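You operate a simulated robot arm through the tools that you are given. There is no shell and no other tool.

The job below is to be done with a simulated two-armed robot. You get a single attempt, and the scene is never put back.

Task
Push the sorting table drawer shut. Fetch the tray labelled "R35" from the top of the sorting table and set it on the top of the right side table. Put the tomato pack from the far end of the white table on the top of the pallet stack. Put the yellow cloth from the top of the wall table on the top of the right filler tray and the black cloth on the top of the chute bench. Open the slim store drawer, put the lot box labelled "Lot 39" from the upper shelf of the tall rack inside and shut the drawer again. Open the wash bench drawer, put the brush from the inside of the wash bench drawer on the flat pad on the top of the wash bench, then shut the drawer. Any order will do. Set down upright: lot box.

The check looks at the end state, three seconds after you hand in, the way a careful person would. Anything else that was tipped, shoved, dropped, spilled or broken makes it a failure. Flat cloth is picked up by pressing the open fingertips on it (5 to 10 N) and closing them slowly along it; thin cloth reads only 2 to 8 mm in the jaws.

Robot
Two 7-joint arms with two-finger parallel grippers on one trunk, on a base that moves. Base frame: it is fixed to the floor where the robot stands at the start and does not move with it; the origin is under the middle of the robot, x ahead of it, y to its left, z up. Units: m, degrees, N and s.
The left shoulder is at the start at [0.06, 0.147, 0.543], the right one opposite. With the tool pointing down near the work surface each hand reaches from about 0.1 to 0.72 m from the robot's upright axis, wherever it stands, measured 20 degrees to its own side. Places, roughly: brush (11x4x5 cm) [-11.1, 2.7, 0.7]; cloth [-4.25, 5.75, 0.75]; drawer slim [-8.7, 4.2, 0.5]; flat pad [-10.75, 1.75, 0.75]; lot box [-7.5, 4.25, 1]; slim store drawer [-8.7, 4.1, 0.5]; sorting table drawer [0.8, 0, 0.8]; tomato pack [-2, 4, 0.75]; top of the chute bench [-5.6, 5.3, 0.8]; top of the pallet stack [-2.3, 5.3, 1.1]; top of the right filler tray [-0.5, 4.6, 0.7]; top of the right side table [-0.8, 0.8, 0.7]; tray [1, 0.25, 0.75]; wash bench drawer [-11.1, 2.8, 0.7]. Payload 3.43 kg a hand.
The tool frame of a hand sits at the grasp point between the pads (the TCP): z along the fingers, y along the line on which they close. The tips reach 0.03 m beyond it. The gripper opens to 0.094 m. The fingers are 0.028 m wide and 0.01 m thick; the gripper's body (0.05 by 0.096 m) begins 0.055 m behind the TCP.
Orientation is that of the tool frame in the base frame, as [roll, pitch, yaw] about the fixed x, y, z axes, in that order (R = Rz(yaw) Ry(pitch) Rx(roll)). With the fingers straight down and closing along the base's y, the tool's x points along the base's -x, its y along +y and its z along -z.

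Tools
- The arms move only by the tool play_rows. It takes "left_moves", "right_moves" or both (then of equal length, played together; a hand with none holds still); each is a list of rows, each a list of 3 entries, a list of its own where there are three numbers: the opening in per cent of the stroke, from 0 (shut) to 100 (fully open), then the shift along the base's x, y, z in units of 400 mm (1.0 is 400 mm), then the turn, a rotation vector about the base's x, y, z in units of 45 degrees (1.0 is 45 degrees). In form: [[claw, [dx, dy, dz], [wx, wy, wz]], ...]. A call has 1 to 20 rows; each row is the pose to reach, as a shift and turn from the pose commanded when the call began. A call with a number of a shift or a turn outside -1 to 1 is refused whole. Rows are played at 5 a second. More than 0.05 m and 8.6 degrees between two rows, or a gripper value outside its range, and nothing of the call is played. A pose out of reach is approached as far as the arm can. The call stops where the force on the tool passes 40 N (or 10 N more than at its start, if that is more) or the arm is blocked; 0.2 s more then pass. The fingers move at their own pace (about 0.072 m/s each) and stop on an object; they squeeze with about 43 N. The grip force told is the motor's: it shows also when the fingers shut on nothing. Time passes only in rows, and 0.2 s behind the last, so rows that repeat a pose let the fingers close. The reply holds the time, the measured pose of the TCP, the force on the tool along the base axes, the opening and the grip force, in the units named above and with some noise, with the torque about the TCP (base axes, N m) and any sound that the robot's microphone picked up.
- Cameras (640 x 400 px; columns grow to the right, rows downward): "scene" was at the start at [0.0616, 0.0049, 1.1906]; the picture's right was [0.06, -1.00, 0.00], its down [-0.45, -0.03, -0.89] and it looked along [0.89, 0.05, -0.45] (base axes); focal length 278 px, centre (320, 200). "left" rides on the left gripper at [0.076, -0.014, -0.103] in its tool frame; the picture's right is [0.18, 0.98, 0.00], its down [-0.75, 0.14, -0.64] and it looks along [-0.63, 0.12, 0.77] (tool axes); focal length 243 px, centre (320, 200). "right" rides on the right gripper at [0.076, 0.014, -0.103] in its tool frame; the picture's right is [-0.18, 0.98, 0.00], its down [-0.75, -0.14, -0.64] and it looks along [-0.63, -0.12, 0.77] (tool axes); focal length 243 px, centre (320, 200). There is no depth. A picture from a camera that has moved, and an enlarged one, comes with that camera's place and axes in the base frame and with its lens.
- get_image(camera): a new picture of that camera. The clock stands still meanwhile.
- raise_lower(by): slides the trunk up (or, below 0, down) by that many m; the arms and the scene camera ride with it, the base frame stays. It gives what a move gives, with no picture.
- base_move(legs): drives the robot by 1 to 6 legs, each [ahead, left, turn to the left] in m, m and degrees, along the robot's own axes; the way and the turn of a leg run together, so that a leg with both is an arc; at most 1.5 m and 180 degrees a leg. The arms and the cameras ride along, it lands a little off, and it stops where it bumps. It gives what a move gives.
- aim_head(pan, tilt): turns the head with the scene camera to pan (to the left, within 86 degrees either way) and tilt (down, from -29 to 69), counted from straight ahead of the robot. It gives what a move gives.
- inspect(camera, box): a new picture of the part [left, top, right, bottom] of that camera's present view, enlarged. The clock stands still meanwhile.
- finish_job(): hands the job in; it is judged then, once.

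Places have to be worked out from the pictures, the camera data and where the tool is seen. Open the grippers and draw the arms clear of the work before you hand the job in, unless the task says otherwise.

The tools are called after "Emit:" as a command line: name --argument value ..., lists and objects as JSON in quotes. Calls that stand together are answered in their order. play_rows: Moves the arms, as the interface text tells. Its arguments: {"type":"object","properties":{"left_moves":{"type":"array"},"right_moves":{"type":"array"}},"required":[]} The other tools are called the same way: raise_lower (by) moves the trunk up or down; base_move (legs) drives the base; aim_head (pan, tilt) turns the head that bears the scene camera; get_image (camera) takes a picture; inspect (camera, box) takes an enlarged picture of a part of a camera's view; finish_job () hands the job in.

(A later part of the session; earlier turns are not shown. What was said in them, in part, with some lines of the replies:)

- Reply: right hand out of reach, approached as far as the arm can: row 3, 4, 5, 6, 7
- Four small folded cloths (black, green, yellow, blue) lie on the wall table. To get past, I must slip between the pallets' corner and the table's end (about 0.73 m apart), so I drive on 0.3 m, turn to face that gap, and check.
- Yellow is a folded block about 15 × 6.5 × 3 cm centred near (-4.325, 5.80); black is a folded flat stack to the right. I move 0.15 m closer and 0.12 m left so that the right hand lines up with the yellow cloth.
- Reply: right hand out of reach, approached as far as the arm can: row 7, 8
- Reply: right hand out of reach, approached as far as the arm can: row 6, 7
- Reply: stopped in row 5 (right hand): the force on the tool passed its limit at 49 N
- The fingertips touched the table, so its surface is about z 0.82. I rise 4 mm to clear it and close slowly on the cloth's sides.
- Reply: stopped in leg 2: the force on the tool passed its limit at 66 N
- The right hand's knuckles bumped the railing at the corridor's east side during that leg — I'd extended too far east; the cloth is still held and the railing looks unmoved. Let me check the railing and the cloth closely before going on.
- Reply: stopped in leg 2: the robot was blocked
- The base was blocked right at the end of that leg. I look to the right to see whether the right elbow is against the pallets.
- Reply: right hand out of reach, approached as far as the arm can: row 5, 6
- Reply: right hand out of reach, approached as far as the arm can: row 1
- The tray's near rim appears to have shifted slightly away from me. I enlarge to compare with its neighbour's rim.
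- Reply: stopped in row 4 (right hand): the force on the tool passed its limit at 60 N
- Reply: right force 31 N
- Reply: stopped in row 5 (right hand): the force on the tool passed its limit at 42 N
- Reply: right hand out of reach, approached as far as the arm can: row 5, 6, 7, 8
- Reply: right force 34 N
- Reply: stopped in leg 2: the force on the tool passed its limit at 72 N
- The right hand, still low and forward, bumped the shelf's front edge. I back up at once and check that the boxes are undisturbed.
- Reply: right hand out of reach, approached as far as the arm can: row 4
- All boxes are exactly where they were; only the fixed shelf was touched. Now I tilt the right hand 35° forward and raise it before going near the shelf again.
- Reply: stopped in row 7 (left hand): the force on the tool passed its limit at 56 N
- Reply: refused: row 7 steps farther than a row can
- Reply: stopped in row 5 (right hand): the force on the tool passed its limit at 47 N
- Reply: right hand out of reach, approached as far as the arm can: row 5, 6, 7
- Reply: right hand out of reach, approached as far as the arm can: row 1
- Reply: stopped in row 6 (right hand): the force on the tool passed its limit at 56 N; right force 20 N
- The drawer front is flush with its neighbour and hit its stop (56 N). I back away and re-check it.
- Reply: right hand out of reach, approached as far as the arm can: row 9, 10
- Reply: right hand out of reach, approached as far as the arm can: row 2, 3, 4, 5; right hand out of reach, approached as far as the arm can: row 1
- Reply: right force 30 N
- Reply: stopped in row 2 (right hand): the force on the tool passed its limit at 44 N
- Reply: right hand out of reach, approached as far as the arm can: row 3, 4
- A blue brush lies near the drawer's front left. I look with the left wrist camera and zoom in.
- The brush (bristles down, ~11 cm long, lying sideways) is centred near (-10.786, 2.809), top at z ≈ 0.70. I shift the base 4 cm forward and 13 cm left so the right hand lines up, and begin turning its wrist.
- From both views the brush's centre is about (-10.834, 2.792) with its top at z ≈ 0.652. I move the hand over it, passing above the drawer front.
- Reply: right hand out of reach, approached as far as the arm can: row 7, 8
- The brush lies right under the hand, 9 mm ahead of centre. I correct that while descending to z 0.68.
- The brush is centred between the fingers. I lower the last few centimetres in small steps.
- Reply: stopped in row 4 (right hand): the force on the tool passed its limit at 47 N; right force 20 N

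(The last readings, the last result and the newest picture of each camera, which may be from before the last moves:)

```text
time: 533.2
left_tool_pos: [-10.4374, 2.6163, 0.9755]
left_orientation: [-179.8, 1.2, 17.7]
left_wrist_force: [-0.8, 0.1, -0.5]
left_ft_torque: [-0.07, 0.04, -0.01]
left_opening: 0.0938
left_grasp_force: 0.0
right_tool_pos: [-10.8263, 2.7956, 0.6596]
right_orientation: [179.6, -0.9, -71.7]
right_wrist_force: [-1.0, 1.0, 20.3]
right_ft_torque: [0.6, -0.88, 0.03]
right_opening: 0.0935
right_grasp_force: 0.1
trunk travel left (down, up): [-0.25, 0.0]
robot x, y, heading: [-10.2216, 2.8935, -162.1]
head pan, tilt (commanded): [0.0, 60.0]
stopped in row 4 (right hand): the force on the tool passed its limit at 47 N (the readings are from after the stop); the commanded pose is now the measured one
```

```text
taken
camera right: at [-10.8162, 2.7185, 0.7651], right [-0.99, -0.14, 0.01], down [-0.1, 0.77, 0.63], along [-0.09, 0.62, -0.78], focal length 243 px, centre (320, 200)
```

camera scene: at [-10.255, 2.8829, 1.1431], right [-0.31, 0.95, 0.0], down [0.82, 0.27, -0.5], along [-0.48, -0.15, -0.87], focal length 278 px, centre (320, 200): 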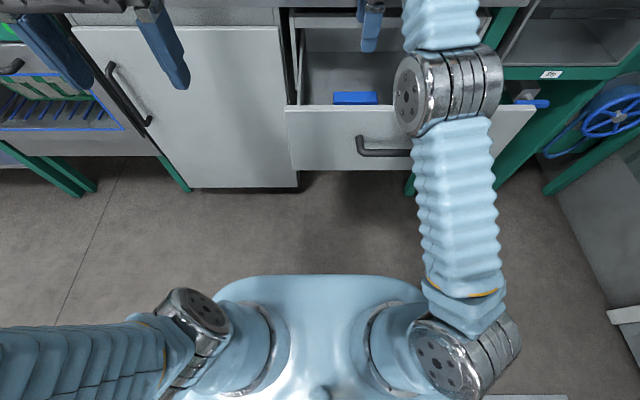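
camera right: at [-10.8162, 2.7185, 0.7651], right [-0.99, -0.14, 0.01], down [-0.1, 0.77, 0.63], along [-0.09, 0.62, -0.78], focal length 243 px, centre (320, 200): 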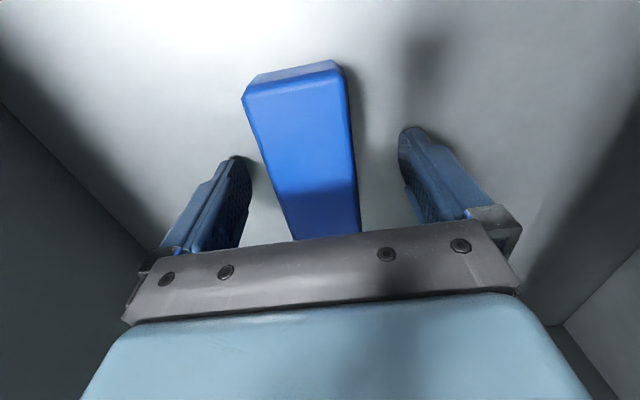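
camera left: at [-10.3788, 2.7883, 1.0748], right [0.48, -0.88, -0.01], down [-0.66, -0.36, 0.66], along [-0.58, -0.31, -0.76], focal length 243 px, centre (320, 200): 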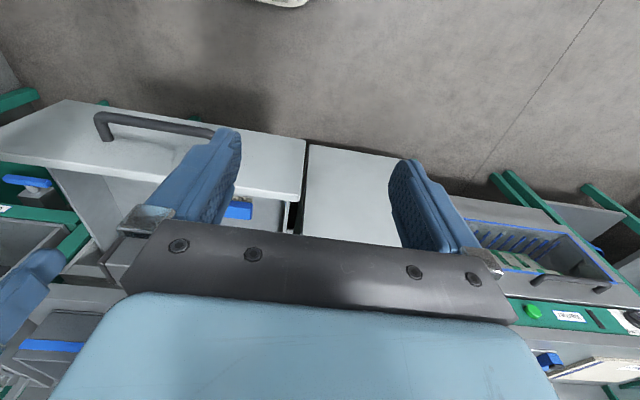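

The fingertips reached the drawer floor (z ≈ 0.63). I rise 3 mm and close on the brush.

Emit:
play_rows --right_moves '[[100, [0, 0, 0.01], [0, 0, 0]], [80, [0, 0, 0.01], [0, 0, 0]], [65, [0, 0, 0.01], [0, 0, 0]], [50, [0, 0, 0.01], [0, 0, 0]], [35, [0, 0, 0.01], [0, 0, 0]], [20, [0, 0, 0.01], [0, 0, 0]], [5, [0, 0, 0.01], [0, 0, 0]], [0, [0, 0, 0.01], [0, 0, 0]], [0, [0, 0, 0.01], [0, 0, 0]]]'

Emit:
get_image --camera "right"

```text
time: 535.2
left_tool_pos: [-10.4399, 2.6162, 0.9748]
left_orientation: [-179.9, 1.1, 17.8]
left_wrist_force: [0.0, 0.0, 0.5]
left_ft_torque: [0.01, -0.02, -0.01]
left_opening: 0.094
left_grasp_force: 0.0
right_tool_pos: [-10.8268, 2.7949, 0.6616]
right_orientation: [179.8, -0.9, -71.6]
right_wrist_force: [-0.5, -0.1, 0.6]
right_ft_torque: [0.0, 0.0, 0.01]
right_opening: 0.0438
right_grasp_force: 43.0
trunk travel left (down, up): [-0.25, 0.0]
robot x, y, heading: [-10.2212, 2.895, -162.1]
head pan, tilt (commanded): [0.0, 60.0]
```

```text
taken
camera right: at [-10.8168, 2.7183, 0.766], right [-0.99, -0.14, 0.0], down [-0.1, 0.77, 0.63], along [-0.09, 0.62, -0.78], focal length 243 px, centre (320, 200)
```

right: 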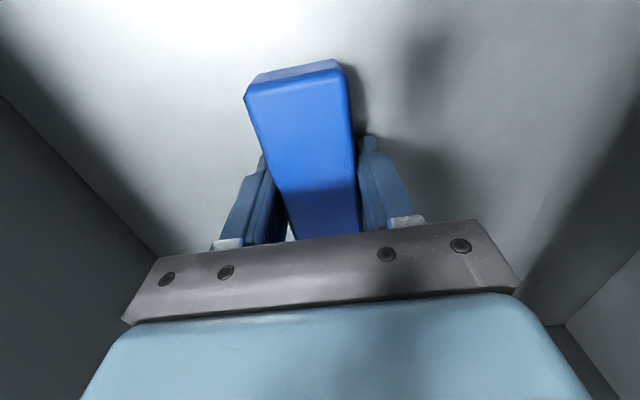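

Brush held (4.4 cm, 43 N). I lift it straight up out of the drawer, then draw it back over the drawer front.

Emit:
play_rows --right_moves '[[0, [0, 0, 0.06], [0, 0, 0]], [0, [0, 0, 0.15], [0, 0, 0]], [0, [0, 0, 0.25], [0, 0, 0]], [0, [0, 0, 0.35], [0, 0, 0]], [0, [0, 0, 0.44], [0, 0, 0]], [0, [0.03, 0.01, 0.5], [0, 0, 0]], [0, [0.07, 0.022, 0.55], [0, 0, 0]], [0, [0.13, 0.042, 0.61], [0, 0, 0]], [0, [0.2, 0.065, 0.67], [0, 0, 0]], [0, [0.28, 0.09, 0.72], [0, 0, 0]], [0, [0.36, 0.116, 0.76], [0, 0, 0]], [0, [0.44, 0.14, 0.78], [0, 0, 0]], [0, [0.44, 0.14, 0.78], [0, 0, 0]]]'

Emit:
get_image --camera "right"

Emit:
aim_head --pan 0 --tilt 45

Emit:
get_image --camera "scene"

```text
time: 538.0
left_tool_pos: [-10.4385, 2.6162, 0.9736]
left_orientation: [-179.8, 1.1, 17.8]
left_wrist_force: [0.4, 0.5, -0.6]
left_ft_torque: [-0.02, 0.02, 0.01]
left_opening: 0.0938
left_grasp_force: 0.0
right_tool_pos: [-10.6492, 2.8519, 0.9745]
right_orientation: [179.8, -0.9, -71.6]
right_wrist_force: [-0.7, 0.3, -0.5]
right_ft_torque: [0.0, 0.01, -0.02]
right_opening: 0.0435
right_grasp_force: 42.7
trunk travel left (down, up): [-0.25, 0.0]
robot x, y, heading: [-10.2199, 2.8959, -162.1]
head pan, tilt (commanded): [0.0, 60.0]
```

```text
taken
camera right: at [-10.64, 2.7752, 1.0781], right [-0.99, -0.14, 0.0], down [-0.1, 0.77, 0.63], along [-0.09, 0.62, -0.78], focal length 243 px, centre (320, 200)
```

right: 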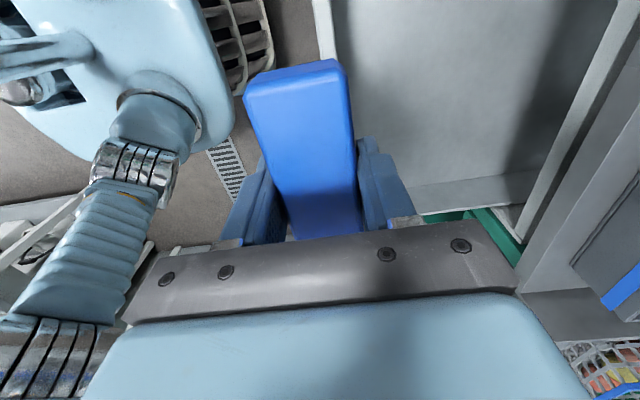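

```text
time: 538.8
left_tool_pos: [-10.4383, 2.6173, 0.9736]
left_orientation: [-179.8, 1.0, 17.9]
left_wrist_force: [0.4, 0.3, 0.5]
left_ft_torque: [0.02, -0.01, -0.01]
left_opening: 0.0941
left_grasp_force: 0.0
right_tool_pos: [-10.6504, 2.8515, 0.9729]
right_orientation: [179.7, -0.9, -71.6]
right_wrist_force: [0.1, 0.0, -0.9]
right_ft_torque: [0.0, 0.02, -0.02]
right_opening: 0.0436
right_grasp_force: 43.0
trunk travel left (down, up): [-0.25, 0.0]
robot x, y, heading: [-10.2216, 2.8941, -162.4]
head pan, tilt (commanded): [0.0, 45.0]
```

```text
taken
camera scene: at [-10.269, 2.8784, 1.1625], right [-0.31, 0.95, 0.0], down [0.67, 0.22, -0.71], along [-0.67, -0.22, -0.71], focal length 278 px, centre (320, 200)
```

scene: 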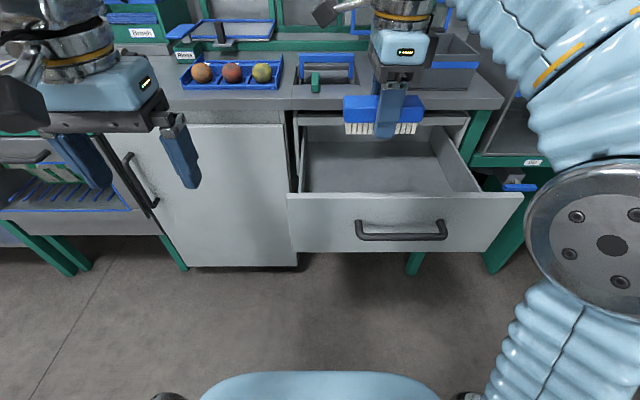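

The brush is out, bristles down, and the drawer is empty. I back off a little and strafe left along the bench to find the flat pad.

Emit:
base_move --legs '[[-0.12, 0, 0.3], [0, 0.8, 0]]'

Emit:
get_image --camera "scene"

Emit:
aim_head --pan 20 --tilt 30

Emit:
get_image --camera "scene"

```text
time: 543.9
left_tool_pos: [-10.0688, 1.8872, 0.9733]
left_orientation: [-179.8, 1.1, 18.4]
left_wrist_force: [-0.1, -0.1, -0.5]
left_ft_torque: [0.0, 0.02, -0.01]
left_opening: 0.0941
left_grasp_force: 0.1
right_tool_pos: [-10.2824, 2.119, 0.9734]
right_orientation: [179.8, -0.9, -71.0]
right_wrist_force: [0.1, 0.7, -1.6]
right_ft_torque: [0.0, 0.01, 0.01]
right_opening: 0.0436
right_grasp_force: 42.9
trunk travel left (down, up): [-0.25, 0.0]
robot x, y, heading: [-9.8511, 2.1677, -161.6]
head pan, tilt (commanded): [0.0, 45.0]
```

```text
taken
camera scene: at [-9.9019, 2.1505, 1.1625], right [-0.32, 0.95, 0.0], down [0.67, 0.22, -0.71], along [-0.67, -0.22, -0.71], focal length 278 px, centre (320, 200)
```

scene: 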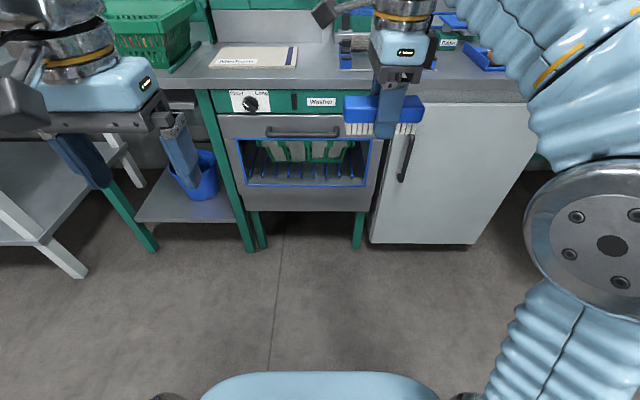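

```text
time: 544.8
left_tool_pos: [-10.0678, 1.887, 0.9738]
left_orientation: [-179.7, 1.1, 18.5]
left_wrist_force: [0.3, 0.2, 0.3]
left_ft_torque: [0.02, 0.0, 0.02]
left_opening: 0.094
left_grasp_force: 0.0
right_tool_pos: [-10.2825, 2.1187, 0.9737]
right_orientation: [179.8, -0.9, -71.0]
right_wrist_force: [-0.1, -0.4, -1.2]
right_ft_torque: [-0.03, 0.0, -0.01]
right_opening: 0.0436
right_grasp_force: 43.4
trunk travel left (down, up): [-0.25, 0.0]
robot x, y, heading: [-9.8518, 2.1702, -161.7]
head pan, tilt (commanded): [20.0, 30.0]
```

```text
taken
camera scene: at [-9.8957, 2.12, 1.1851], right [-0.62, 0.78, 0.0], down [0.39, 0.31, -0.87], along [-0.68, -0.54, -0.5], focal length 278 px, centre (320, 200)
```

scene: 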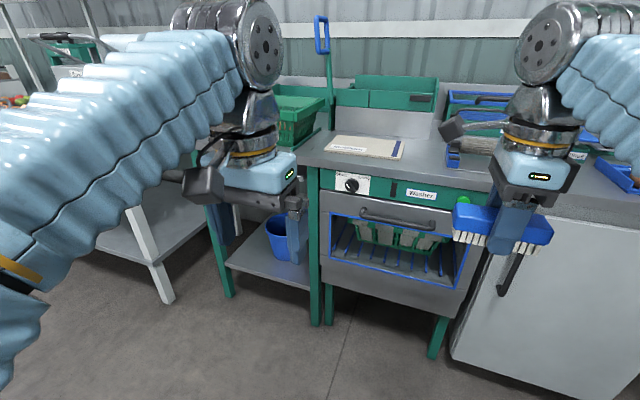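

The beige flat pad with a blue stripe lies on the bench above the washer. I enlarge it.

Emit:
inspect --camera "scene" --box '[290, 100, 470, 210]'

```text
3.56 times, centred on (380, 155) of scene
camera zoom: at [-9.8957, 2.12, 1.1851], right [-0.62, 0.78, 0.0], down [0.39, 0.31, -0.87], along [-0.68, -0.54, -0.5], focal length 988 px, centre (107, 360)
```

zoom: 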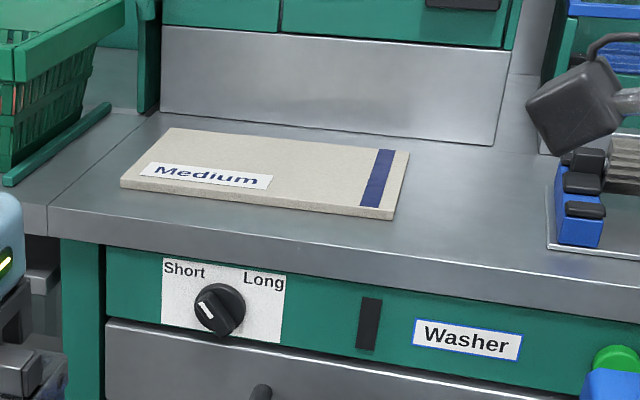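

The flat pad ("Medium") is centred near (-10.71, 1.67). I move 0.3 m left and 0.4 m forward so the right hand can reach above it.

Emit:
base_move --legs '[[0, 0.3, 0], [0.38, 0, 0]]'

Emit:
aim_head --pan 0 --tilt 40

Emit:
get_image --camera "scene"

Emit:
get_image --camera "right"

```text
time: 548.8
left_tool_pos: [-10.3349, 1.4841, 0.974]
left_orientation: [-179.8, 1.0, 18.5]
left_wrist_force: [-0.1, -0.7, 0.1]
left_ft_torque: [-0.01, 0.0, 0.0]
left_opening: 0.0939
left_grasp_force: 0.0
right_tool_pos: [-10.549, 1.7182, 0.9733]
right_orientation: [179.9, -0.9, -70.9]
right_wrist_force: [0.0, 0.2, -1.3]
right_ft_torque: [0.02, 0.0, 0.03]
right_opening: 0.0437
right_grasp_force: 43.2
trunk travel left (down, up): [-0.25, 0.0]
robot x, y, heading: [-10.1192, 1.7654, -161.5]
head pan, tilt (commanded): [20.0, 30.0]
```

```text
time: 549.6
left_tool_pos: [-10.3354, 1.4867, 0.9738]
left_orientation: [-179.7, 1.1, 18.6]
left_wrist_force: [-0.1, 0.1, 0.9]
left_ft_torque: [-0.02, -0.04, 0.01]
left_opening: 0.094
left_grasp_force: 0.1
right_tool_pos: [-10.5505, 1.7179, 0.9733]
right_orientation: [179.9, -1.0, -70.9]
right_wrist_force: [-0.2, -0.5, -0.8]
right_ft_torque: [0.0, 0.0, -0.02]
right_opening: 0.0437
right_grasp_force: 43.1
trunk travel left (down, up): [-0.25, 0.0]
robot x, y, heading: [-10.1235, 1.7657, -161.4]
head pan, tilt (commanded): [0.0, 40.0]
```

```text
taken
camera scene: at [-10.1722, 1.7486, 1.1698], right [-0.32, 0.95, 0.0], down [0.61, 0.2, -0.77], along [-0.73, -0.24, -0.64], focal length 278 px, centre (320, 200)
```

scene: 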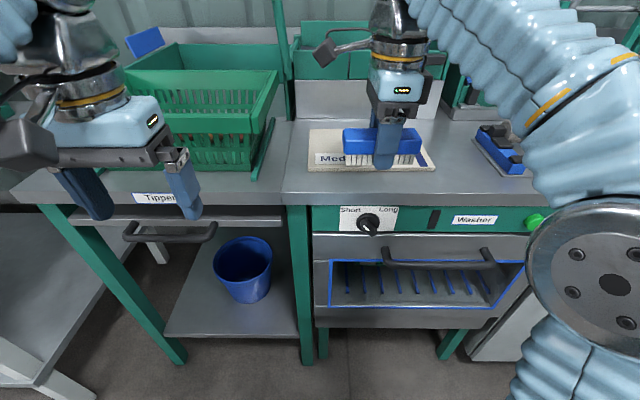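

```text
taken
camera right: at [-10.5388, 1.6418, 1.0779], right [-0.99, -0.15, 0.0], down [-0.11, 0.77, 0.63], along [-0.09, 0.62, -0.78], focal length 243 px, centre (320, 200)
```

right: 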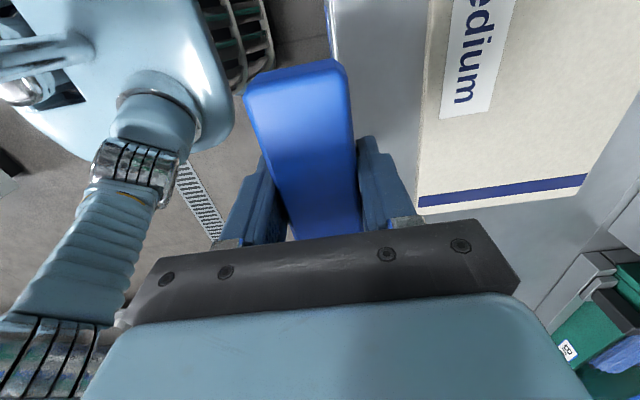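

The pad's top is at z ≈ 0.855 and its centre is directly ahead of the right hand. I move 6 cm forward, then extend the brush over the pad's centre at safe height.

Emit:
base_move --legs '[[0.06, 0, 0]]'

Emit:
play_rows --right_moves '[[0, [-0.05, -0.017, -0.01], [0, 0, 0]], [0, [-0.11, -0.037, -0.04], [0, 0, 0]], [0, [-0.17, -0.057, -0.08], [0, 0, 0]], [0, [-0.23, -0.077, -0.115], [0, 0, 0]], [0, [-0.29, -0.097, -0.14], [0, 0, 0]], [0, [-0.32, -0.107, -0.15], [0, 0, 0]], [0, [-0.32, -0.107, -0.15], [0, 0, 0]]]'

Emit:
get_image --camera "right"

Emit:
get_image --camera "scene"

```text
time: 550.6
left_tool_pos: [-10.3918, 1.4662, 0.9748]
left_orientation: [-179.9, 1.1, 18.5]
left_wrist_force: [-0.4, -0.3, -0.2]
left_ft_torque: [0.01, 0.01, 0.02]
left_opening: 0.094
left_grasp_force: 0.0
right_tool_pos: [-10.606, 1.6984, 0.9735]
right_orientation: [179.8, -0.9, -70.8]
right_wrist_force: [0.5, -0.2, -0.6]
right_ft_torque: [0.02, 0.01, 0.03]
right_opening: 0.0436
right_grasp_force: 43.4
trunk travel left (down, up): [-0.25, 0.0]
robot x, y, heading: [-10.1759, 1.7495, -161.3]
head pan, tilt (commanded): [0.0, 40.0]
```

```text
time: 552.2
left_tool_pos: [-10.391, 1.466, 0.9754]
left_orientation: [-179.8, 1.0, 18.7]
left_wrist_force: [0.3, -0.4, 0.2]
left_ft_torque: [0.02, 0.01, -0.01]
left_opening: 0.094
left_grasp_force: 0.0
right_tool_pos: [-10.7346, 1.6566, 0.9108]
right_orientation: [179.7, -0.9, -70.9]
right_wrist_force: [0.2, 0.0, -1.2]
right_ft_torque: [0.02, 0.0, 0.01]
right_opening: 0.0436
right_grasp_force: 43.3
right hand out of reach, approached as far as the arm can: row 6, 7
trunk travel left (down, up): [-0.25, 0.0]
robot x, y, heading: [-10.1752, 1.7465, -161.4]
head pan, tilt (commanded): [0.0, 40.0]
```

```text
taken
camera right: at [-10.7223, 1.5805, 1.0153], right [-0.99, -0.15, 0.0], down [-0.11, 0.77, 0.63], along [-0.1, 0.62, -0.78], focal length 243 px, centre (320, 200)
```

right: 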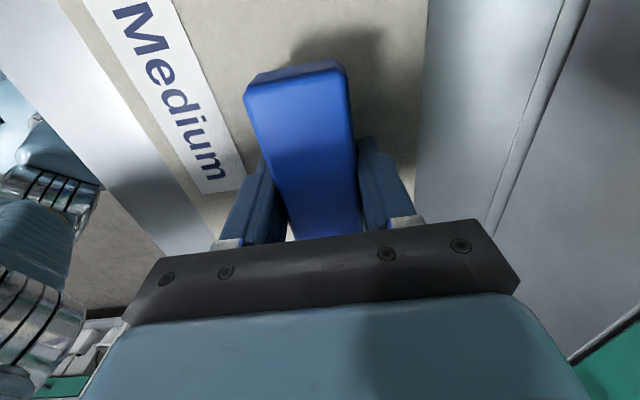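

```text
taken
camera scene: at [-10.2295, 1.7294, 1.1698], right [-0.32, 0.95, 0.0], down [0.61, 0.2, -0.77], along [-0.73, -0.24, -0.64], focal length 278 px, centre (320, 200)
```

scene: 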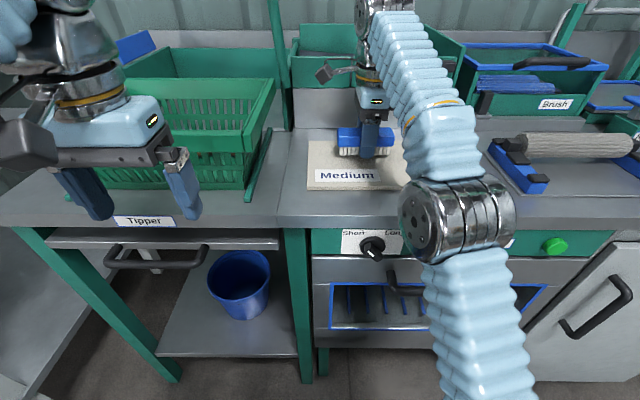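

The brush hovers over the middle of the pad. I lower it in small steps to contact.

Emit:
play_rows --right_moves '[[0, [0, 0, -0.01], [0, 0, 0]], [0, [0, 0, -0.02], [0, 0, 0]], [0, [0, 0, -0.03], [0, 0, 0]], [0, [0, 0, -0.035], [0, 0, 0]], [0, [0, 0, -0.035], [0, 0, 0]]]'

```text
time: 553.4
left_tool_pos: [-10.3901, 1.4665, 0.9738]
left_orientation: [-179.8, 1.2, 18.6]
left_wrist_force: [-0.2, 0.0, 0.2]
left_ft_torque: [-0.02, 0.01, -0.01]
left_opening: 0.0939
left_grasp_force: 0.1
right_tool_pos: [-10.7316, 1.6563, 0.8994]
right_orientation: [179.4, -0.9, -70.9]
right_wrist_force: [-10.0, -2.4, 37.0]
right_ft_torque: [0.17, -0.05, 0.01]
right_opening: 0.0436
right_grasp_force: 43.1
trunk travel left (down, up): [-0.25, 0.0]
robot x, y, heading: [-10.1714, 1.7457, -161.5]
head pan, tilt (commanded): [0.0, 40.0]
```

It's on the pad (37 N). I ease up 3–4 mm, open the fingers and lift straight up.

Emit:
play_rows --right_moves '[[0, [0, 0, 0.005], [0, 0, 0]], [0, [0, 0, 0.009], [0, 0, 0]], [50, [0, 0, 0.009], [0, 0, 0]], [65, [0, 0, 0.01], [0, 0, 0]], [80, [0, 0, 0.01], [0, 0, 0]], [95, [0, 0, 0.01], [0, 0, 0]], [95, [0.005, 0.0017, 0.04], [0, 0, 0]], [95, [0.03, 0.01, 0.07], [0, 0, 0]], [95, [0.06, 0.02, 0.1], [0, 0, 0]], [95, [0.1, 0.033, 0.13], [0, 0, 0]], [95, [0.15, 0.05, 0.16], [0, 0, 0]], [95, [0.21, 0.07, 0.18], [0, 0, 0]], [95, [0.27, 0.09, 0.19], [0, 0, 0]], [95, [0.32, 0.106, 0.19], [0, 0, 0]]]'

Emit:
get_image --camera "scene"

Emit:
inspect --camera "scene" --box '[280, 90, 460, 220]'

```text
time: 556.4
left_tool_pos: [-10.3922, 1.4668, 0.9741]
left_orientation: [-179.8, 1.0, 18.6]
left_wrist_force: [-0.4, 0.0, 0.5]
left_ft_torque: [0.0, -0.01, 0.03]
left_opening: 0.094
left_grasp_force: 0.0
right_tool_pos: [-10.6038, 1.6999, 0.9744]
right_orientation: [179.8, -0.9, -70.9]
right_wrist_force: [0.0, -0.6, 0.6]
right_ft_torque: [0.04, -0.02, 0.03]
right_opening: 0.0894
right_grasp_force: 0.1
right hand out of reach, approached as far as the arm can: row 9, 10, 11
trunk travel left (down, up): [-0.25, 0.0]
robot x, y, heading: [-10.1781, 1.7505, -161.4]
head pan, tilt (commanded): [0.0, 40.0]
```

```text
taken
camera scene: at [-10.2295, 1.7294, 1.1698], right [-0.32, 0.95, 0.0], down [0.61, 0.2, -0.77], along [-0.73, -0.24, -0.64], focal length 278 px, centre (320, 200)
```

scene: 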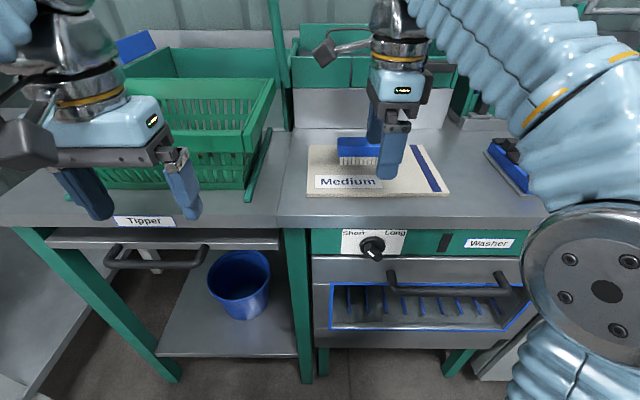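

```text
3.08 times, centred on (370, 155) of scene
camera zoom: at [-10.2295, 1.7294, 1.1698], right [-0.32, 0.95, 0.0], down [0.61, 0.2, -0.77], along [-0.73, -0.24, -0.64], focal length 855 px, centre (166, 338)
```

zoom: 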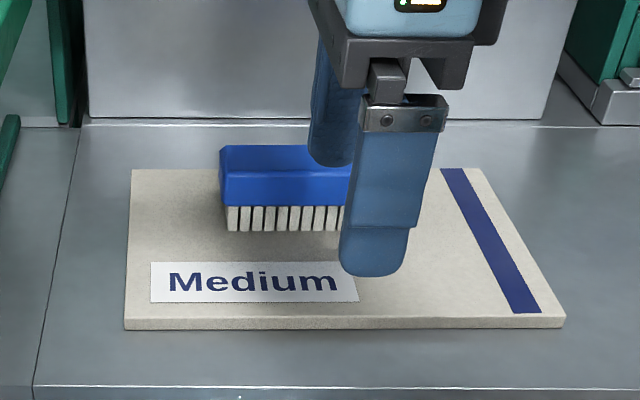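

The brush stands on the flat pad. Now I go back to the wash bench drawer to shut it: back 0.39 m, then right 1.26 m.

Emit:
base_move --legs '[[-0.39, 0, -0.5], [0, -1.26, 0]]'

Emit:
aim_head --pan 0 --tilt 50

Emit:
get_image --camera "scene"

Emit:
get_image --camera "left"

```text
time: 564.8
left_tool_pos: [-10.4119, 2.7978, 0.9747]
left_orientation: [-179.8, 1.1, 17.5]
left_wrist_force: [-0.1, 0.3, -0.2]
left_ft_torque: [-0.03, -0.05, -0.01]
left_opening: 0.094
left_grasp_force: 0.0
right_tool_pos: [-10.6197, 3.0349, 0.9739]
right_orientation: [179.8, -0.9, -71.9]
right_wrist_force: [-0.4, 0.0, 0.0]
right_ft_torque: [0.0, 0.0, 0.03]
right_opening: 0.0894
right_grasp_force: 0.0
trunk travel left (down, up): [-0.25, 0.0]
robot x, y, heading: [-10.1889, 3.0776, -162.7]
head pan, tilt (commanded): [0.0, 40.0]
```

```text
time: 565.5
left_tool_pos: [-10.4113, 2.7973, 0.973]
left_orientation: [-179.8, 1.1, 17.5]
left_wrist_force: [0.5, -0.5, -0.6]
left_ft_torque: [0.01, -0.02, -0.01]
left_opening: 0.094
left_grasp_force: 0.0
right_tool_pos: [-10.6198, 3.0343, 0.9736]
right_orientation: [179.8, -0.9, -71.9]
right_wrist_force: [0.3, -0.2, 0.0]
right_ft_torque: [-0.01, -0.01, 0.01]
right_opening: 0.0893
right_grasp_force: 0.1
trunk travel left (down, up): [-0.25, 0.0]
robot x, y, heading: [-10.1903, 3.079, -162.3]
head pan, tilt (commanded): [0.0, 50.0]
```

```text
taken
camera scene: at [-10.2367, 3.0606, 1.1557], right [-0.3, 0.95, 0.0], down [0.73, 0.23, -0.64], along [-0.61, -0.19, -0.77], focal length 278 px, centre (320, 200)
```

scene: 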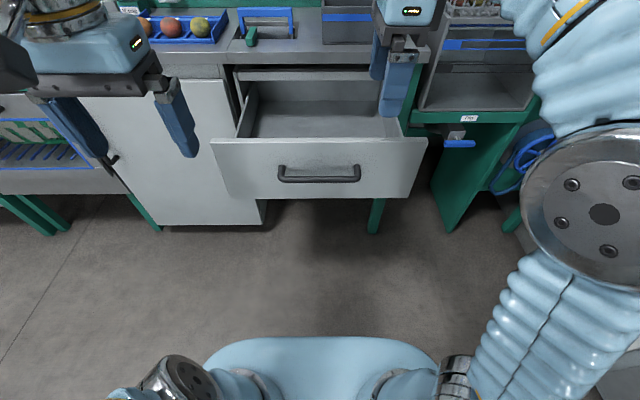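

```text
taken
camera left: at [-10.3402, 2.8358, 1.0749], right [0.47, -0.88, -0.01], down [-0.66, -0.36, 0.66], along [-0.58, -0.3, -0.76], focal length 243 px, centre (320, 200)
```

left: 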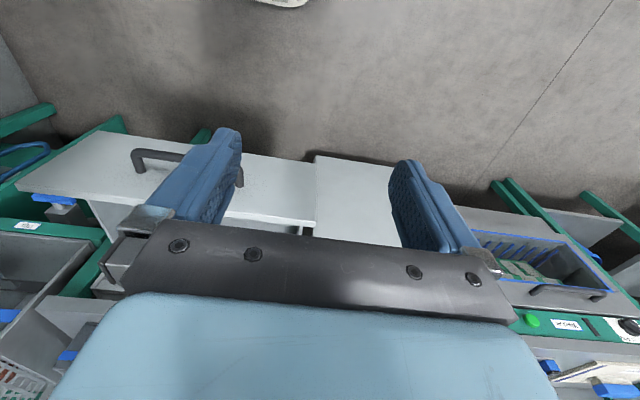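

The drawer is in front of me. I use the left hand: close it, tilt it 45° forward and lower it in front of the panel, left of the handle.

Emit:
play_rows --left_moves '[[50, [-0.027, 0.014, -0.089], [-0.043, 0.136, 0]], [0, [-0.054, 0.028, -0.179], [-0.086, 0.272, 0]], [0, [-0.081, 0.042, -0.268], [-0.13, 0.408, 0]], [0, [-0.107, 0.056, -0.357], [-0.173, 0.545, 0]], [0, [-0.134, 0.07, -0.446], [-0.216, 0.681, 0]], [0, [-0.161, 0.084, -0.536], [-0.259, 0.817, 0]], [0, [-0.188, 0.098, -0.625], [-0.302, 0.953, 0]], [0, [-0.188, 0.098, -0.625], [-0.302, 0.953, 0]]]'

Emit:
get_image --camera "left"

Emit:
get_image --camera "scene"

```text
time: 567.3
left_tool_pos: [-10.5041, 2.8399, 0.7426]
left_orientation: [180.0, 46.0, 17.5]
left_wrist_force: [-0.2, -1.0, 0.0]
left_ft_torque: [-0.01, 0.03, -0.01]
left_opening: 0.0
left_grasp_force: 33.0
left hand out of reach, approached as far as the arm can: row 7, 8
right_tool_pos: [-10.6199, 3.0354, 0.9736]
right_orientation: [179.8, -0.9, -72.0]
right_wrist_force: [0.8, -0.1, 0.5]
right_ft_torque: [-0.01, 0.01, -0.01]
right_opening: 0.0891
right_grasp_force: 0.1
trunk travel left (down, up): [-0.25, 0.0]
robot x, y, heading: [-10.192, 3.0781, -162.3]
head pan, tilt (commanded): [0.0, 50.0]
```

```text
taken
camera left: at [-10.3873, 2.8915, 0.759], right [0.42, -0.9, -0.13], down [-0.02, -0.15, 0.99], along [-0.91, -0.41, -0.08], focal length 243 px, centre (320, 200)
```

left: 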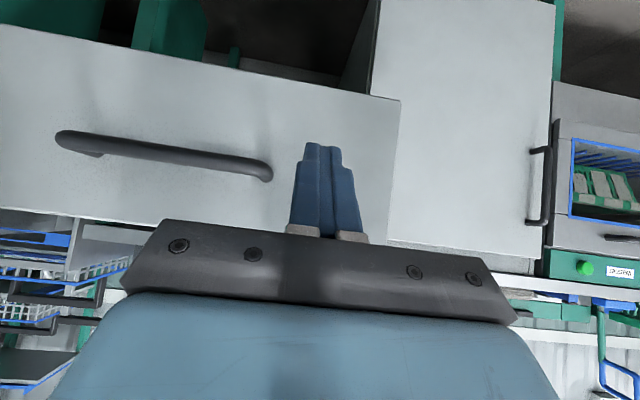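

```text
taken
camera scene: at [-10.2368, 3.0607, 1.1556], right [-0.3, 0.95, 0.0], down [0.73, 0.23, -0.64], along [-0.61, -0.19, -0.77], focal length 278 px, centre (320, 200)
```

scene: 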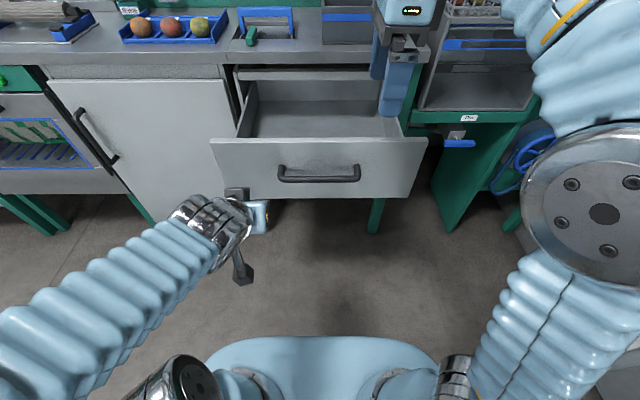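

The fingers face bare panel left of the handle. I push ahead slowly.

Emit:
play_rows --left_moves '[[0, [-0.0715, -0.0227, 0], [0, 0, 0]], [0, [-0.143, -0.0454, 0], [0, 0, 0]], [0, [-0.2145, -0.068, 0], [0, 0, 0]], [0, [-0.2502, -0.0794, 0], [0, 0, 0]], [0, [-0.286, -0.0907, 0], [0, 0, 0]], [0, [-0.3217, -0.1021, 0], [0, 0, 0]], [0, [-0.3575, -0.1134, 0], [0, 0, 0]], [0, [-0.3932, -0.1247, 0], [0, 0, 0]], [0, [-0.4289, -0.1361, 0], [0, 0, 0]], [0, [-0.4647, -0.1474, 0], [0, 0, 0]], [0, [-0.5004, -0.1588, 0], [0, 0, 0]], [0, [-0.5362, -0.1701, 0], [0, 0, 0]], [0, [-0.5719, -0.1814, 0], [0, 0, 0]], [0, [-0.6077, -0.1928, 0], [0, 0, 0]]]'

Emit:
get_image --camera "scene"

Emit:
get_image --camera "left"

```text
time: 570.3
left_tool_pos: [-10.7478, 2.7615, 0.7445]
left_orientation: [-180.0, 46.1, 17.4]
left_wrist_force: [0.1, 0.0, -0.4]
left_ft_torque: [-0.02, 0.03, 0.04]
left_opening: 0.0
left_grasp_force: 32.9
right_tool_pos: [-10.6197, 3.0346, 0.9743]
right_orientation: [179.8, -0.9, -71.9]
right_wrist_force: [0.4, 0.2, 0.5]
right_ft_torque: [-0.04, 0.02, 0.02]
right_opening: 0.0892
right_grasp_force: 0.1
trunk travel left (down, up): [-0.25, 0.0]
robot x, y, heading: [-10.1918, 3.0736, -162.6]
head pan, tilt (commanded): [0.0, 50.0]
```

```text
taken
camera scene: at [-10.2367, 3.0606, 1.1556], right [-0.3, 0.95, 0.0], down [0.73, 0.23, -0.64], along [-0.61, -0.19, -0.77], focal length 278 px, centre (320, 200)
```

scene: 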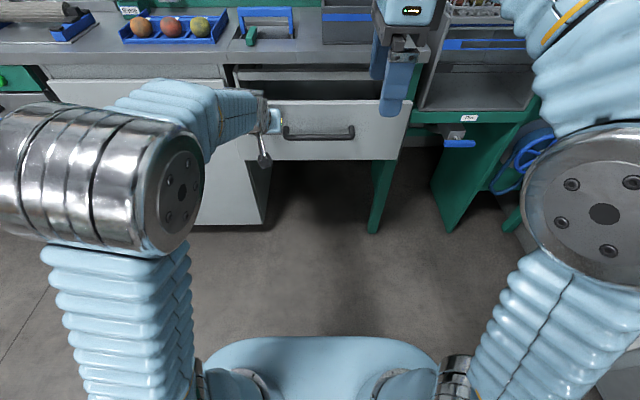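

```text
taken
camera left: at [-10.6307, 2.8143, 0.7595], right [0.42, -0.9, -0.13], down [-0.02, -0.15, 0.99], along [-0.91, -0.41, -0.08], focal length 243 px, centre (320, 200)
```

left: 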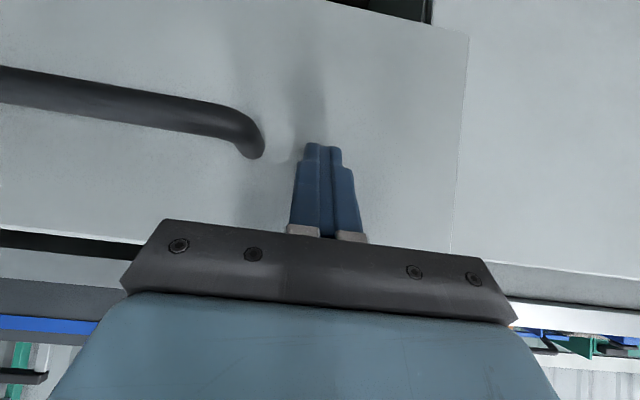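

About 12 cm remain. I push on with the base, 9 cm forward.

Emit:
base_move --legs '[[0.09, 0, 0]]'

Emit:
get_image --camera "scene"

Emit:
get_image --camera "left"

```text
time: 571.4
left_tool_pos: [-10.8337, 2.7337, 0.7439]
left_orientation: [-179.9, 46.2, 17.5]
left_wrist_force: [0.3, 0.2, 0.1]
left_ft_torque: [0.04, 0.02, -0.03]
left_opening: 0.0
left_grasp_force: 33.3
right_tool_pos: [-10.7063, 3.0093, 0.9752]
right_orientation: [179.8, -1.0, -71.9]
right_wrist_force: [0.6, 0.2, 0.1]
right_ft_torque: [0.05, 0.01, 0.03]
right_opening: 0.0893
right_grasp_force: 0.1
trunk travel left (down, up): [-0.25, 0.0]
robot x, y, heading: [-10.2751, 3.0468, -162.5]
head pan, tilt (commanded): [0.0, 50.0]
```

```text
taken
camera scene: at [-10.3227, 3.0335, 1.1556], right [-0.3, 0.95, 0.0], down [0.73, 0.23, -0.64], along [-0.61, -0.19, -0.77], focal length 278 px, centre (320, 200)
```

scene: 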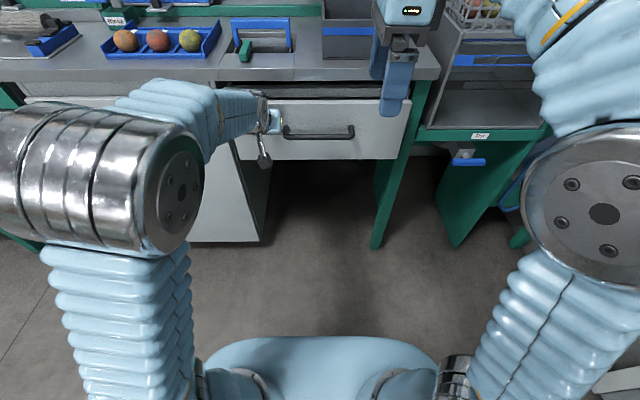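

```text
taken
camera left: at [-10.7165, 2.7871, 0.7597], right [0.42, -0.9, -0.13], down [-0.02, -0.15, 0.99], along [-0.91, -0.41, -0.08], focal length 243 px, centre (320, 200)
```

left: 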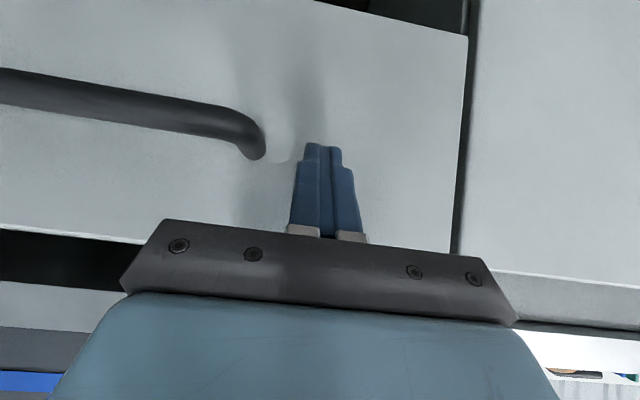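

Nearly shut. I finish slowly with the arm until it meets its stop.

Emit:
play_rows --left_moves '[[0, [-0.0238, -0.0076, 0], [0, 0, 0]], [0, [-0.0477, -0.0151, 0], [0, 0, 0]], [0, [-0.0715, -0.0227, 0], [0, 0, 0]], [0, [-0.0953, -0.0302, 0], [0, 0, 0]], [0, [-0.1192, -0.0378, 0], [0, 0, 0]], [0, [-0.143, -0.0454, 0], [0, 0, 0]], [0, [-0.1668, -0.0529, 0], [0, 0, 0]]]'

Emit:
get_image --camera "left"

Emit:
inspect --camera "scene" --box '[200, 50, 460, 210]'

```text
time: 572.5
left_tool_pos: [-10.8669, 2.7249, 0.7432]
left_orientation: [-179.9, 45.4, 17.5]
left_wrist_force: [28.1, 8.1, 10.7]
left_ft_torque: [-0.05, 0.02, 0.12]
left_opening: 0.0
left_grasp_force: 33.1
right_tool_pos: [-10.7041, 3.0076, 0.9755]
right_orientation: [179.6, -0.8, -71.9]
right_wrist_force: [-0.1, 0.3, -0.3]
right_ft_torque: [-0.02, -0.01, -0.01]
right_opening: 0.0891
right_grasp_force: 0.1
trunk travel left (down, up): [-0.25, 0.0]
robot x, y, heading: [-10.2746, 3.0461, -162.3]
head pan, tilt (commanded): [0.0, 50.0]
stopped in row 5 (left hand): the force on the tool passed its limit at 58 N (the readings are from after the stop); the commanded pose is now the measured one
```

```text
taken
camera left: at [-10.7489, 2.7769, 0.7602], right [0.42, -0.9, -0.13], down [-0.03, -0.16, 0.99], along [-0.91, -0.41, -0.09], focal length 243 px, centre (320, 200)
```

left: 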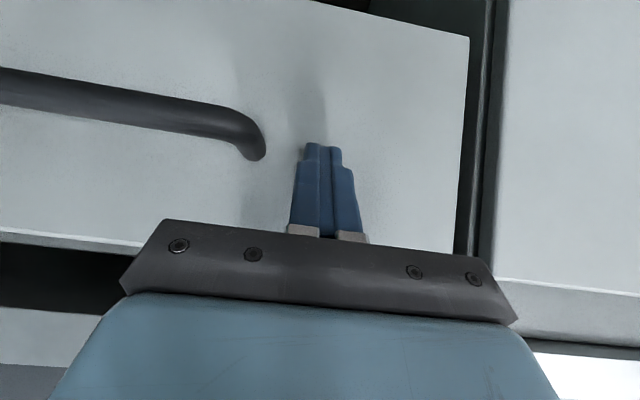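

```text
2.46 times, centred on (330, 130) of scene
camera zoom: at [-10.3195, 3.0345, 1.156], right [-0.3, 0.95, 0.0], down [0.73, 0.23, -0.64], along [-0.61, -0.19, -0.76], focal length 684 px, centre (295, 372)
```

zoom: 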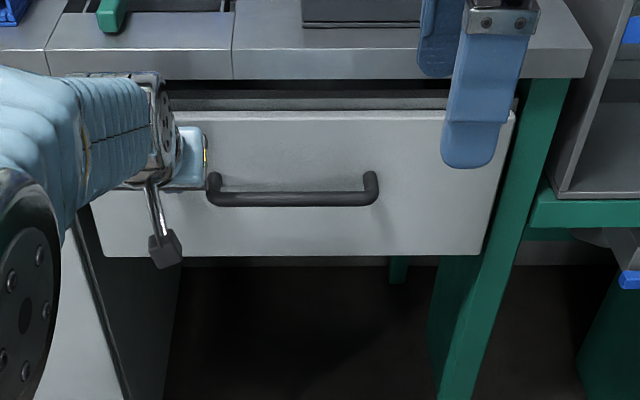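

It met its stop at 58 N. I withdraw the left hand and step back to compare the drawer with how it looked at first.

Emit:
play_rows --left_moves '[[0, [0.05, 0.016, 0], [0, 0, 0]], [0, [0.12, 0.038, 0], [0, 0, 0]], [0, [0.2, 0.063, 0], [0, 0, 0]], [0, [0.28, 0.089, 0.02], [0, 0, 0]], [0, [0.36, 0.114, 0.05], [0, 0, 0]]]'

Emit:
base_move --legs '[[-0.25, 0, 0]]'

Emit:
play_rows --left_moves '[[0, [0, 0, 0.08], [0.043, -0.136, 0]], [0, [0, 0, 0.16], [0.086, -0.272, 0]], [20, [0, 0, 0.24], [0.13, -0.408, 0]], [40, [0, 0, 0.32], [0.173, -0.545, 0]], [70, [0, 0, 0.4], [0.216, -0.681, 0]], [100, [0, 0, 0.47], [0.259, -0.817, 0]], [100, [0, 0, 0.54], [0.302, -0.953, 0]], [100, [0, 0, 0.54], [0.302, -0.953, 0]]]'

Emit:
aim_head --pan 0 --tilt 35

Emit:
get_image --camera "scene"

Emit:
inspect --camera "scene" --box '[200, 60, 440, 220]'

```text
time: 573.7
left_tool_pos: [-10.7247, 2.7696, 0.7612]
left_orientation: [-179.8, 45.2, 17.6]
left_wrist_force: [0.0, -0.8, -0.6]
left_ft_torque: [0.01, -0.01, 0.02]
left_opening: 0.0001
left_grasp_force: 32.8
right_tool_pos: [-10.7064, 3.008, 0.9749]
right_orientation: [179.8, -0.9, -72.0]
right_wrist_force: [-0.6, 0.1, 0.1]
right_ft_torque: [0.02, -0.05, -0.05]
right_opening: 0.0893
right_grasp_force: 0.0
trunk travel left (down, up): [-0.25, 0.0]
robot x, y, heading: [-10.2765, 3.0478, -162.5]
head pan, tilt (commanded): [0.0, 50.0]
```

```text
time: 575.5
left_tool_pos: [-10.4858, 2.846, 0.7617]
left_orientation: [-180.0, 45.3, 17.3]
left_wrist_force: [0.1, -0.3, 0.3]
left_ft_torque: [-0.02, -0.01, 0.03]
left_opening: 0.0
left_grasp_force: 32.9
right_tool_pos: [-10.4659, 3.0826, 0.9742]
right_orientation: [179.9, -0.9, -72.1]
right_wrist_force: [-0.2, 0.0, -0.3]
right_ft_torque: [-0.02, -0.01, 0.02]
right_opening: 0.0893
right_grasp_force: 0.0
trunk travel left (down, up): [-0.25, 0.0]
robot x, y, heading: [-10.0369, 3.1195, -162.4]
head pan, tilt (commanded): [0.0, 50.0]
```

```text
time: 577.3
left_tool_pos: [-10.47, 2.8492, 0.9598]
left_orientation: [-179.7, 0.5, 17.5]
left_wrist_force: [0.2, -0.5, 0.6]
left_ft_torque: [0.02, 0.02, 0.03]
left_opening: 0.0939
left_grasp_force: 0.1
left hand out of reach, approached as far as the arm can: row 7, 8
right_tool_pos: [-10.4664, 3.0839, 0.9744]
right_orientation: [179.8, -0.8, -71.9]
right_wrist_force: [0.6, -0.4, 1.1]
right_ft_torque: [-0.02, 0.01, -0.01]
right_opening: 0.0894
right_grasp_force: 0.0
trunk travel left (down, up): [-0.25, 0.0]
robot x, y, heading: [-10.0354, 3.1239, -162.4]
head pan, tilt (commanded): [0.0, 50.0]
```

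```text
time: 578.1
left_tool_pos: [-10.4723, 2.8503, 0.9579]
left_orientation: [-179.7, 0.5, 17.4]
left_wrist_force: [0.4, 0.4, 0.2]
left_ft_torque: [-0.01, 0.02, -0.01]
left_opening: 0.0942
left_grasp_force: 0.1
right_tool_pos: [-10.4662, 3.0829, 0.9742]
right_orientation: [179.8, -0.8, -72.0]
right_wrist_force: [0.2, -0.3, 0.5]
right_ft_torque: [-0.05, 0.01, 0.02]
right_opening: 0.0892
right_grasp_force: 0.0
trunk travel left (down, up): [-0.25, 0.0]
robot x, y, heading: [-10.0401, 3.1257, -162.4]
head pan, tilt (commanded): [0.0, 35.0]
```

```text
taken
camera scene: at [-10.094, 3.1057, 1.1773], right [-0.3, 0.95, 0.0], down [0.55, 0.17, -0.82], along [-0.78, -0.25, -0.57], focal length 278 px, centre (320, 200)
```

scene: 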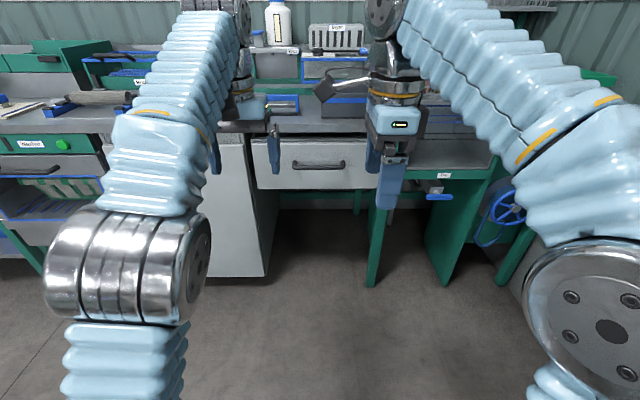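

```text
2.50 times, centred on (320, 140) of scene
camera zoom: at [-10.094, 3.1057, 1.1773], right [-0.3, 0.95, 0.0], down [0.55, 0.17, -0.82], along [-0.78, -0.25, -0.57], focal length 694 px, centre (320, 350)
```

zoom: 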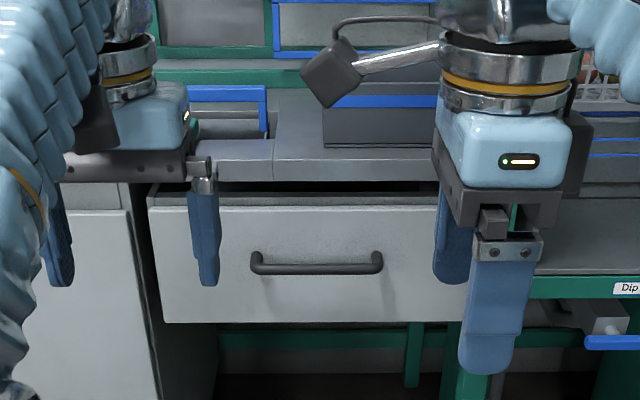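

The drawer looks just as it did when shut at first. I look left to confirm the brush still stands on the pad.

Emit:
aim_head --pan 50 --tilt 25

Emit:
get_image --camera "scene"

```text
time: 579.2
left_tool_pos: [-10.4715, 2.8504, 0.9581]
left_orientation: [-179.7, 0.5, 17.5]
left_wrist_force: [-1.1, -0.2, -0.2]
left_ft_torque: [-0.01, 0.0, 0.0]
left_opening: 0.0942
left_grasp_force: 0.0
right_tool_pos: [-10.4657, 3.0829, 0.9744]
right_orientation: [179.8, -0.9, -72.1]
right_wrist_force: [-0.3, 0.3, 0.4]
right_ft_torque: [-0.02, -0.01, 0.02]
right_opening: 0.0892
right_grasp_force: 0.0
trunk travel left (down, up): [-0.25, 0.0]
robot x, y, heading: [-10.0335, 3.1252, -162.5]
head pan, tilt (commanded): [50.0, 25.0]
```

```text
taken
camera scene: at [-10.0453, 3.047, 1.1931], right [-0.92, 0.38, 0.0], down [0.16, 0.39, -0.91], along [-0.35, -0.84, -0.42], focal length 278 px, centre (320, 200)
```

scene: 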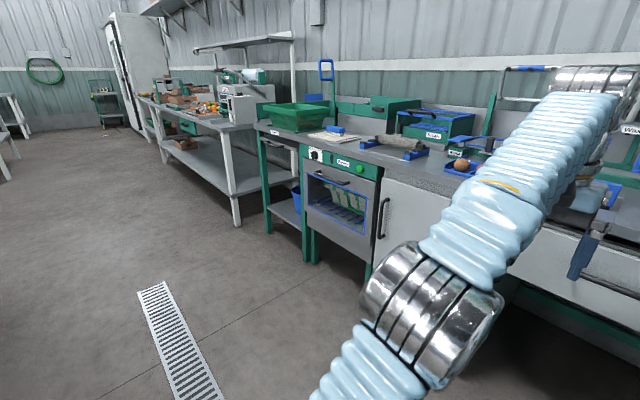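

Emit:
inspect --camera "scene" --box '[280, 100, 420, 180]'

```text
4.57 times, centred on (350, 140) of scene
camera zoom: at [-10.0453, 3.047, 1.1931], right [-0.92, 0.38, 0.0], down [0.16, 0.39, -0.91], along [-0.35, -0.84, -0.42], focal length 1270 px, centre (183, 474)
```

zoom: 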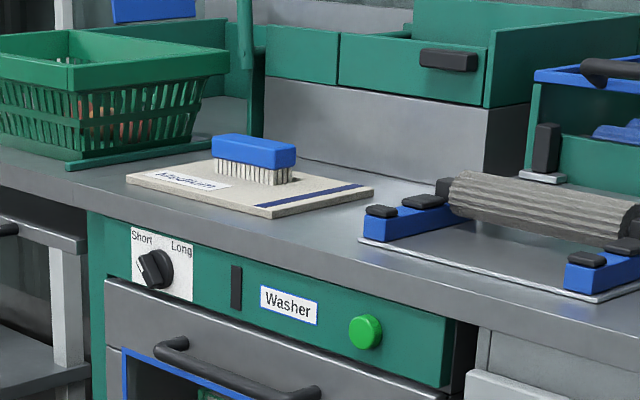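

The brush stands squarely on the pad. All parts are done: I open the right gripper fully, and draw the robot and arms well clear of the bench before handing in.

Emit:
play_rows --left_moves '[[100, [0.03, 0.01, 0], [0, 0, 0]], [100, [0.06, 0.02, 0.01], [0, 0, 0]], [100, [0.1, 0.03, 0.02], [0, 0, 0]]]' --right_moves '[[100, [0.03, 0.01, 0], [0, 0, 0]], [100, [0.06, 0.02, 0], [0, 0, 0]], [100, [0.1, 0.03, 0], [0, 0, 0]]]'

Emit:
base_move --legs '[[-0.35, 0, 0]]'

Emit:
aim_head --pan 0 --tilt 25

Emit:
get_image --camera "scene"

```text
time: 580.0
left_tool_pos: [-10.4314, 2.8623, 0.9667]
left_orientation: [-179.7, 0.5, 17.5]
left_wrist_force: [0.2, -0.2, 0.1]
left_ft_torque: [0.03, -0.02, -0.01]
left_opening: 0.0941
left_grasp_force: 0.1
right_tool_pos: [-10.4263, 3.0971, 0.9736]
right_orientation: [179.7, -0.9, -71.9]
right_wrist_force: [-0.6, -0.1, -0.5]
right_ft_torque: [-0.03, -0.01, 0.04]
right_opening: 0.0938
right_grasp_force: 0.0
trunk travel left (down, up): [-0.25, 0.0]
robot x, y, heading: [-10.0371, 3.1241, -162.4]
head pan, tilt (commanded): [50.0, 25.0]
```

```text
time: 582.3
left_tool_pos: [-10.0987, 2.9657, 0.9671]
left_orientation: [-179.8, 0.5, 17.4]
left_wrist_force: [-0.4, 0.0, 0.2]
left_ft_torque: [0.02, -0.02, -0.01]
left_opening: 0.0941
left_grasp_force: 0.1
right_tool_pos: [-10.0944, 3.1996, 0.9736]
right_orientation: [179.7, -0.8, -71.9]
right_wrist_force: [-0.8, 0.0, 0.5]
right_ft_torque: [-0.02, -0.03, 0.02]
right_opening: 0.0939
right_grasp_force: 0.1
trunk travel left (down, up): [-0.25, 0.0]
robot x, y, heading: [-9.7025, 3.2292, -162.2]
head pan, tilt (commanded): [50.0, 25.0]
```

```text
time: 583.5
left_tool_pos: [-10.0987, 2.9657, 0.9673]
left_orientation: [-179.8, 0.4, 17.4]
left_wrist_force: [-0.6, 0.4, -0.1]
left_ft_torque: [0.0, -0.01, 0.03]
left_opening: 0.0937
left_grasp_force: 0.1
right_tool_pos: [-10.0934, 3.2007, 0.9745]
right_orientation: [179.8, -0.8, -71.9]
right_wrist_force: [-0.1, 0.1, -0.5]
right_ft_torque: [-0.02, 0.0, 0.03]
right_opening: 0.0939
right_grasp_force: 0.0
trunk travel left (down, up): [-0.25, 0.0]
robot x, y, heading: [-9.7025, 3.2292, -162.5]
head pan, tilt (commanded): [0.0, 25.0]
```

```text
taken
camera scene: at [-9.765, 3.2093, 1.1931], right [-0.3, 0.95, 0.0], down [0.4, 0.13, -0.91], along [-0.86, -0.27, -0.42], focal length 278 px, centre (320, 200)
```

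scene: 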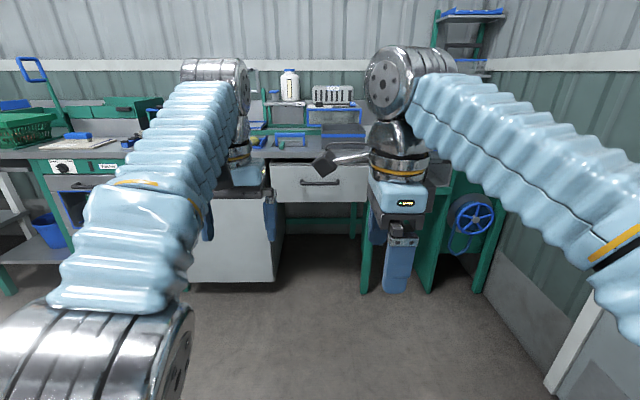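

Both grippers are open and the arms are clear. These are all done:
- Sorting table drawer shut.
- Tray R35 on the right side table.
- Tomato pack on the pallet stack.
- Yellow cloth on the right filler tray and black cloth on the chute bench.
- Lot 39 upright in the shut slim store drawer.
- Brush on the flat pad, with the wash bench drawer shut.

My arm touched the pallet stack, a railing and the rack shelf along the way. I saw no movement from that, but I did not look at the tomato pack again after the pallet contact. The filler tray slid about 1.5 cm and I pulled it back in line. I hand in now.

Emit:
finish_job

```text
The job is handed in.
```

I've handed the job in. All the parts are done as far as I could see, with one thing I didn't recheck (the tomato pack, below).

- **Sorting table drawer:** pushed shut, flush with the panel beside it.
- **Tray R35:** on the right side table. It partly covers the outline marked "Seconds", because there was little other free space.
- **Tomato pack:** upright on the pallet stack.
- **Cloths:** the yellow one is on the right filler tray (Filler W28), the black one on the front of the chute bench.
- **Lot 39 box:** upright in the right-hand drawer of the slim store, which is shut again.
- **Brush:** standing bristles-down on the flat pad, with the wash bench drawer shut.

Some things were touched along the way:

- **Pallet stack:** my right elbow pressed against its side and the base stopped. The bottom pallets had not moved when I passed again, but I did not look at the pack on top after that.
- **Filler tray:** it slid in about 1.5 cm when I set the yellow cloth down. I pulled it back by its handle until its rim lined up with the tray next to it.
- **Railing and tall rack shelf:** my right hand bumped each once. The railing looked unmoved, and Lot 23 and Lot 39 were exactly where they had been on the shelf.
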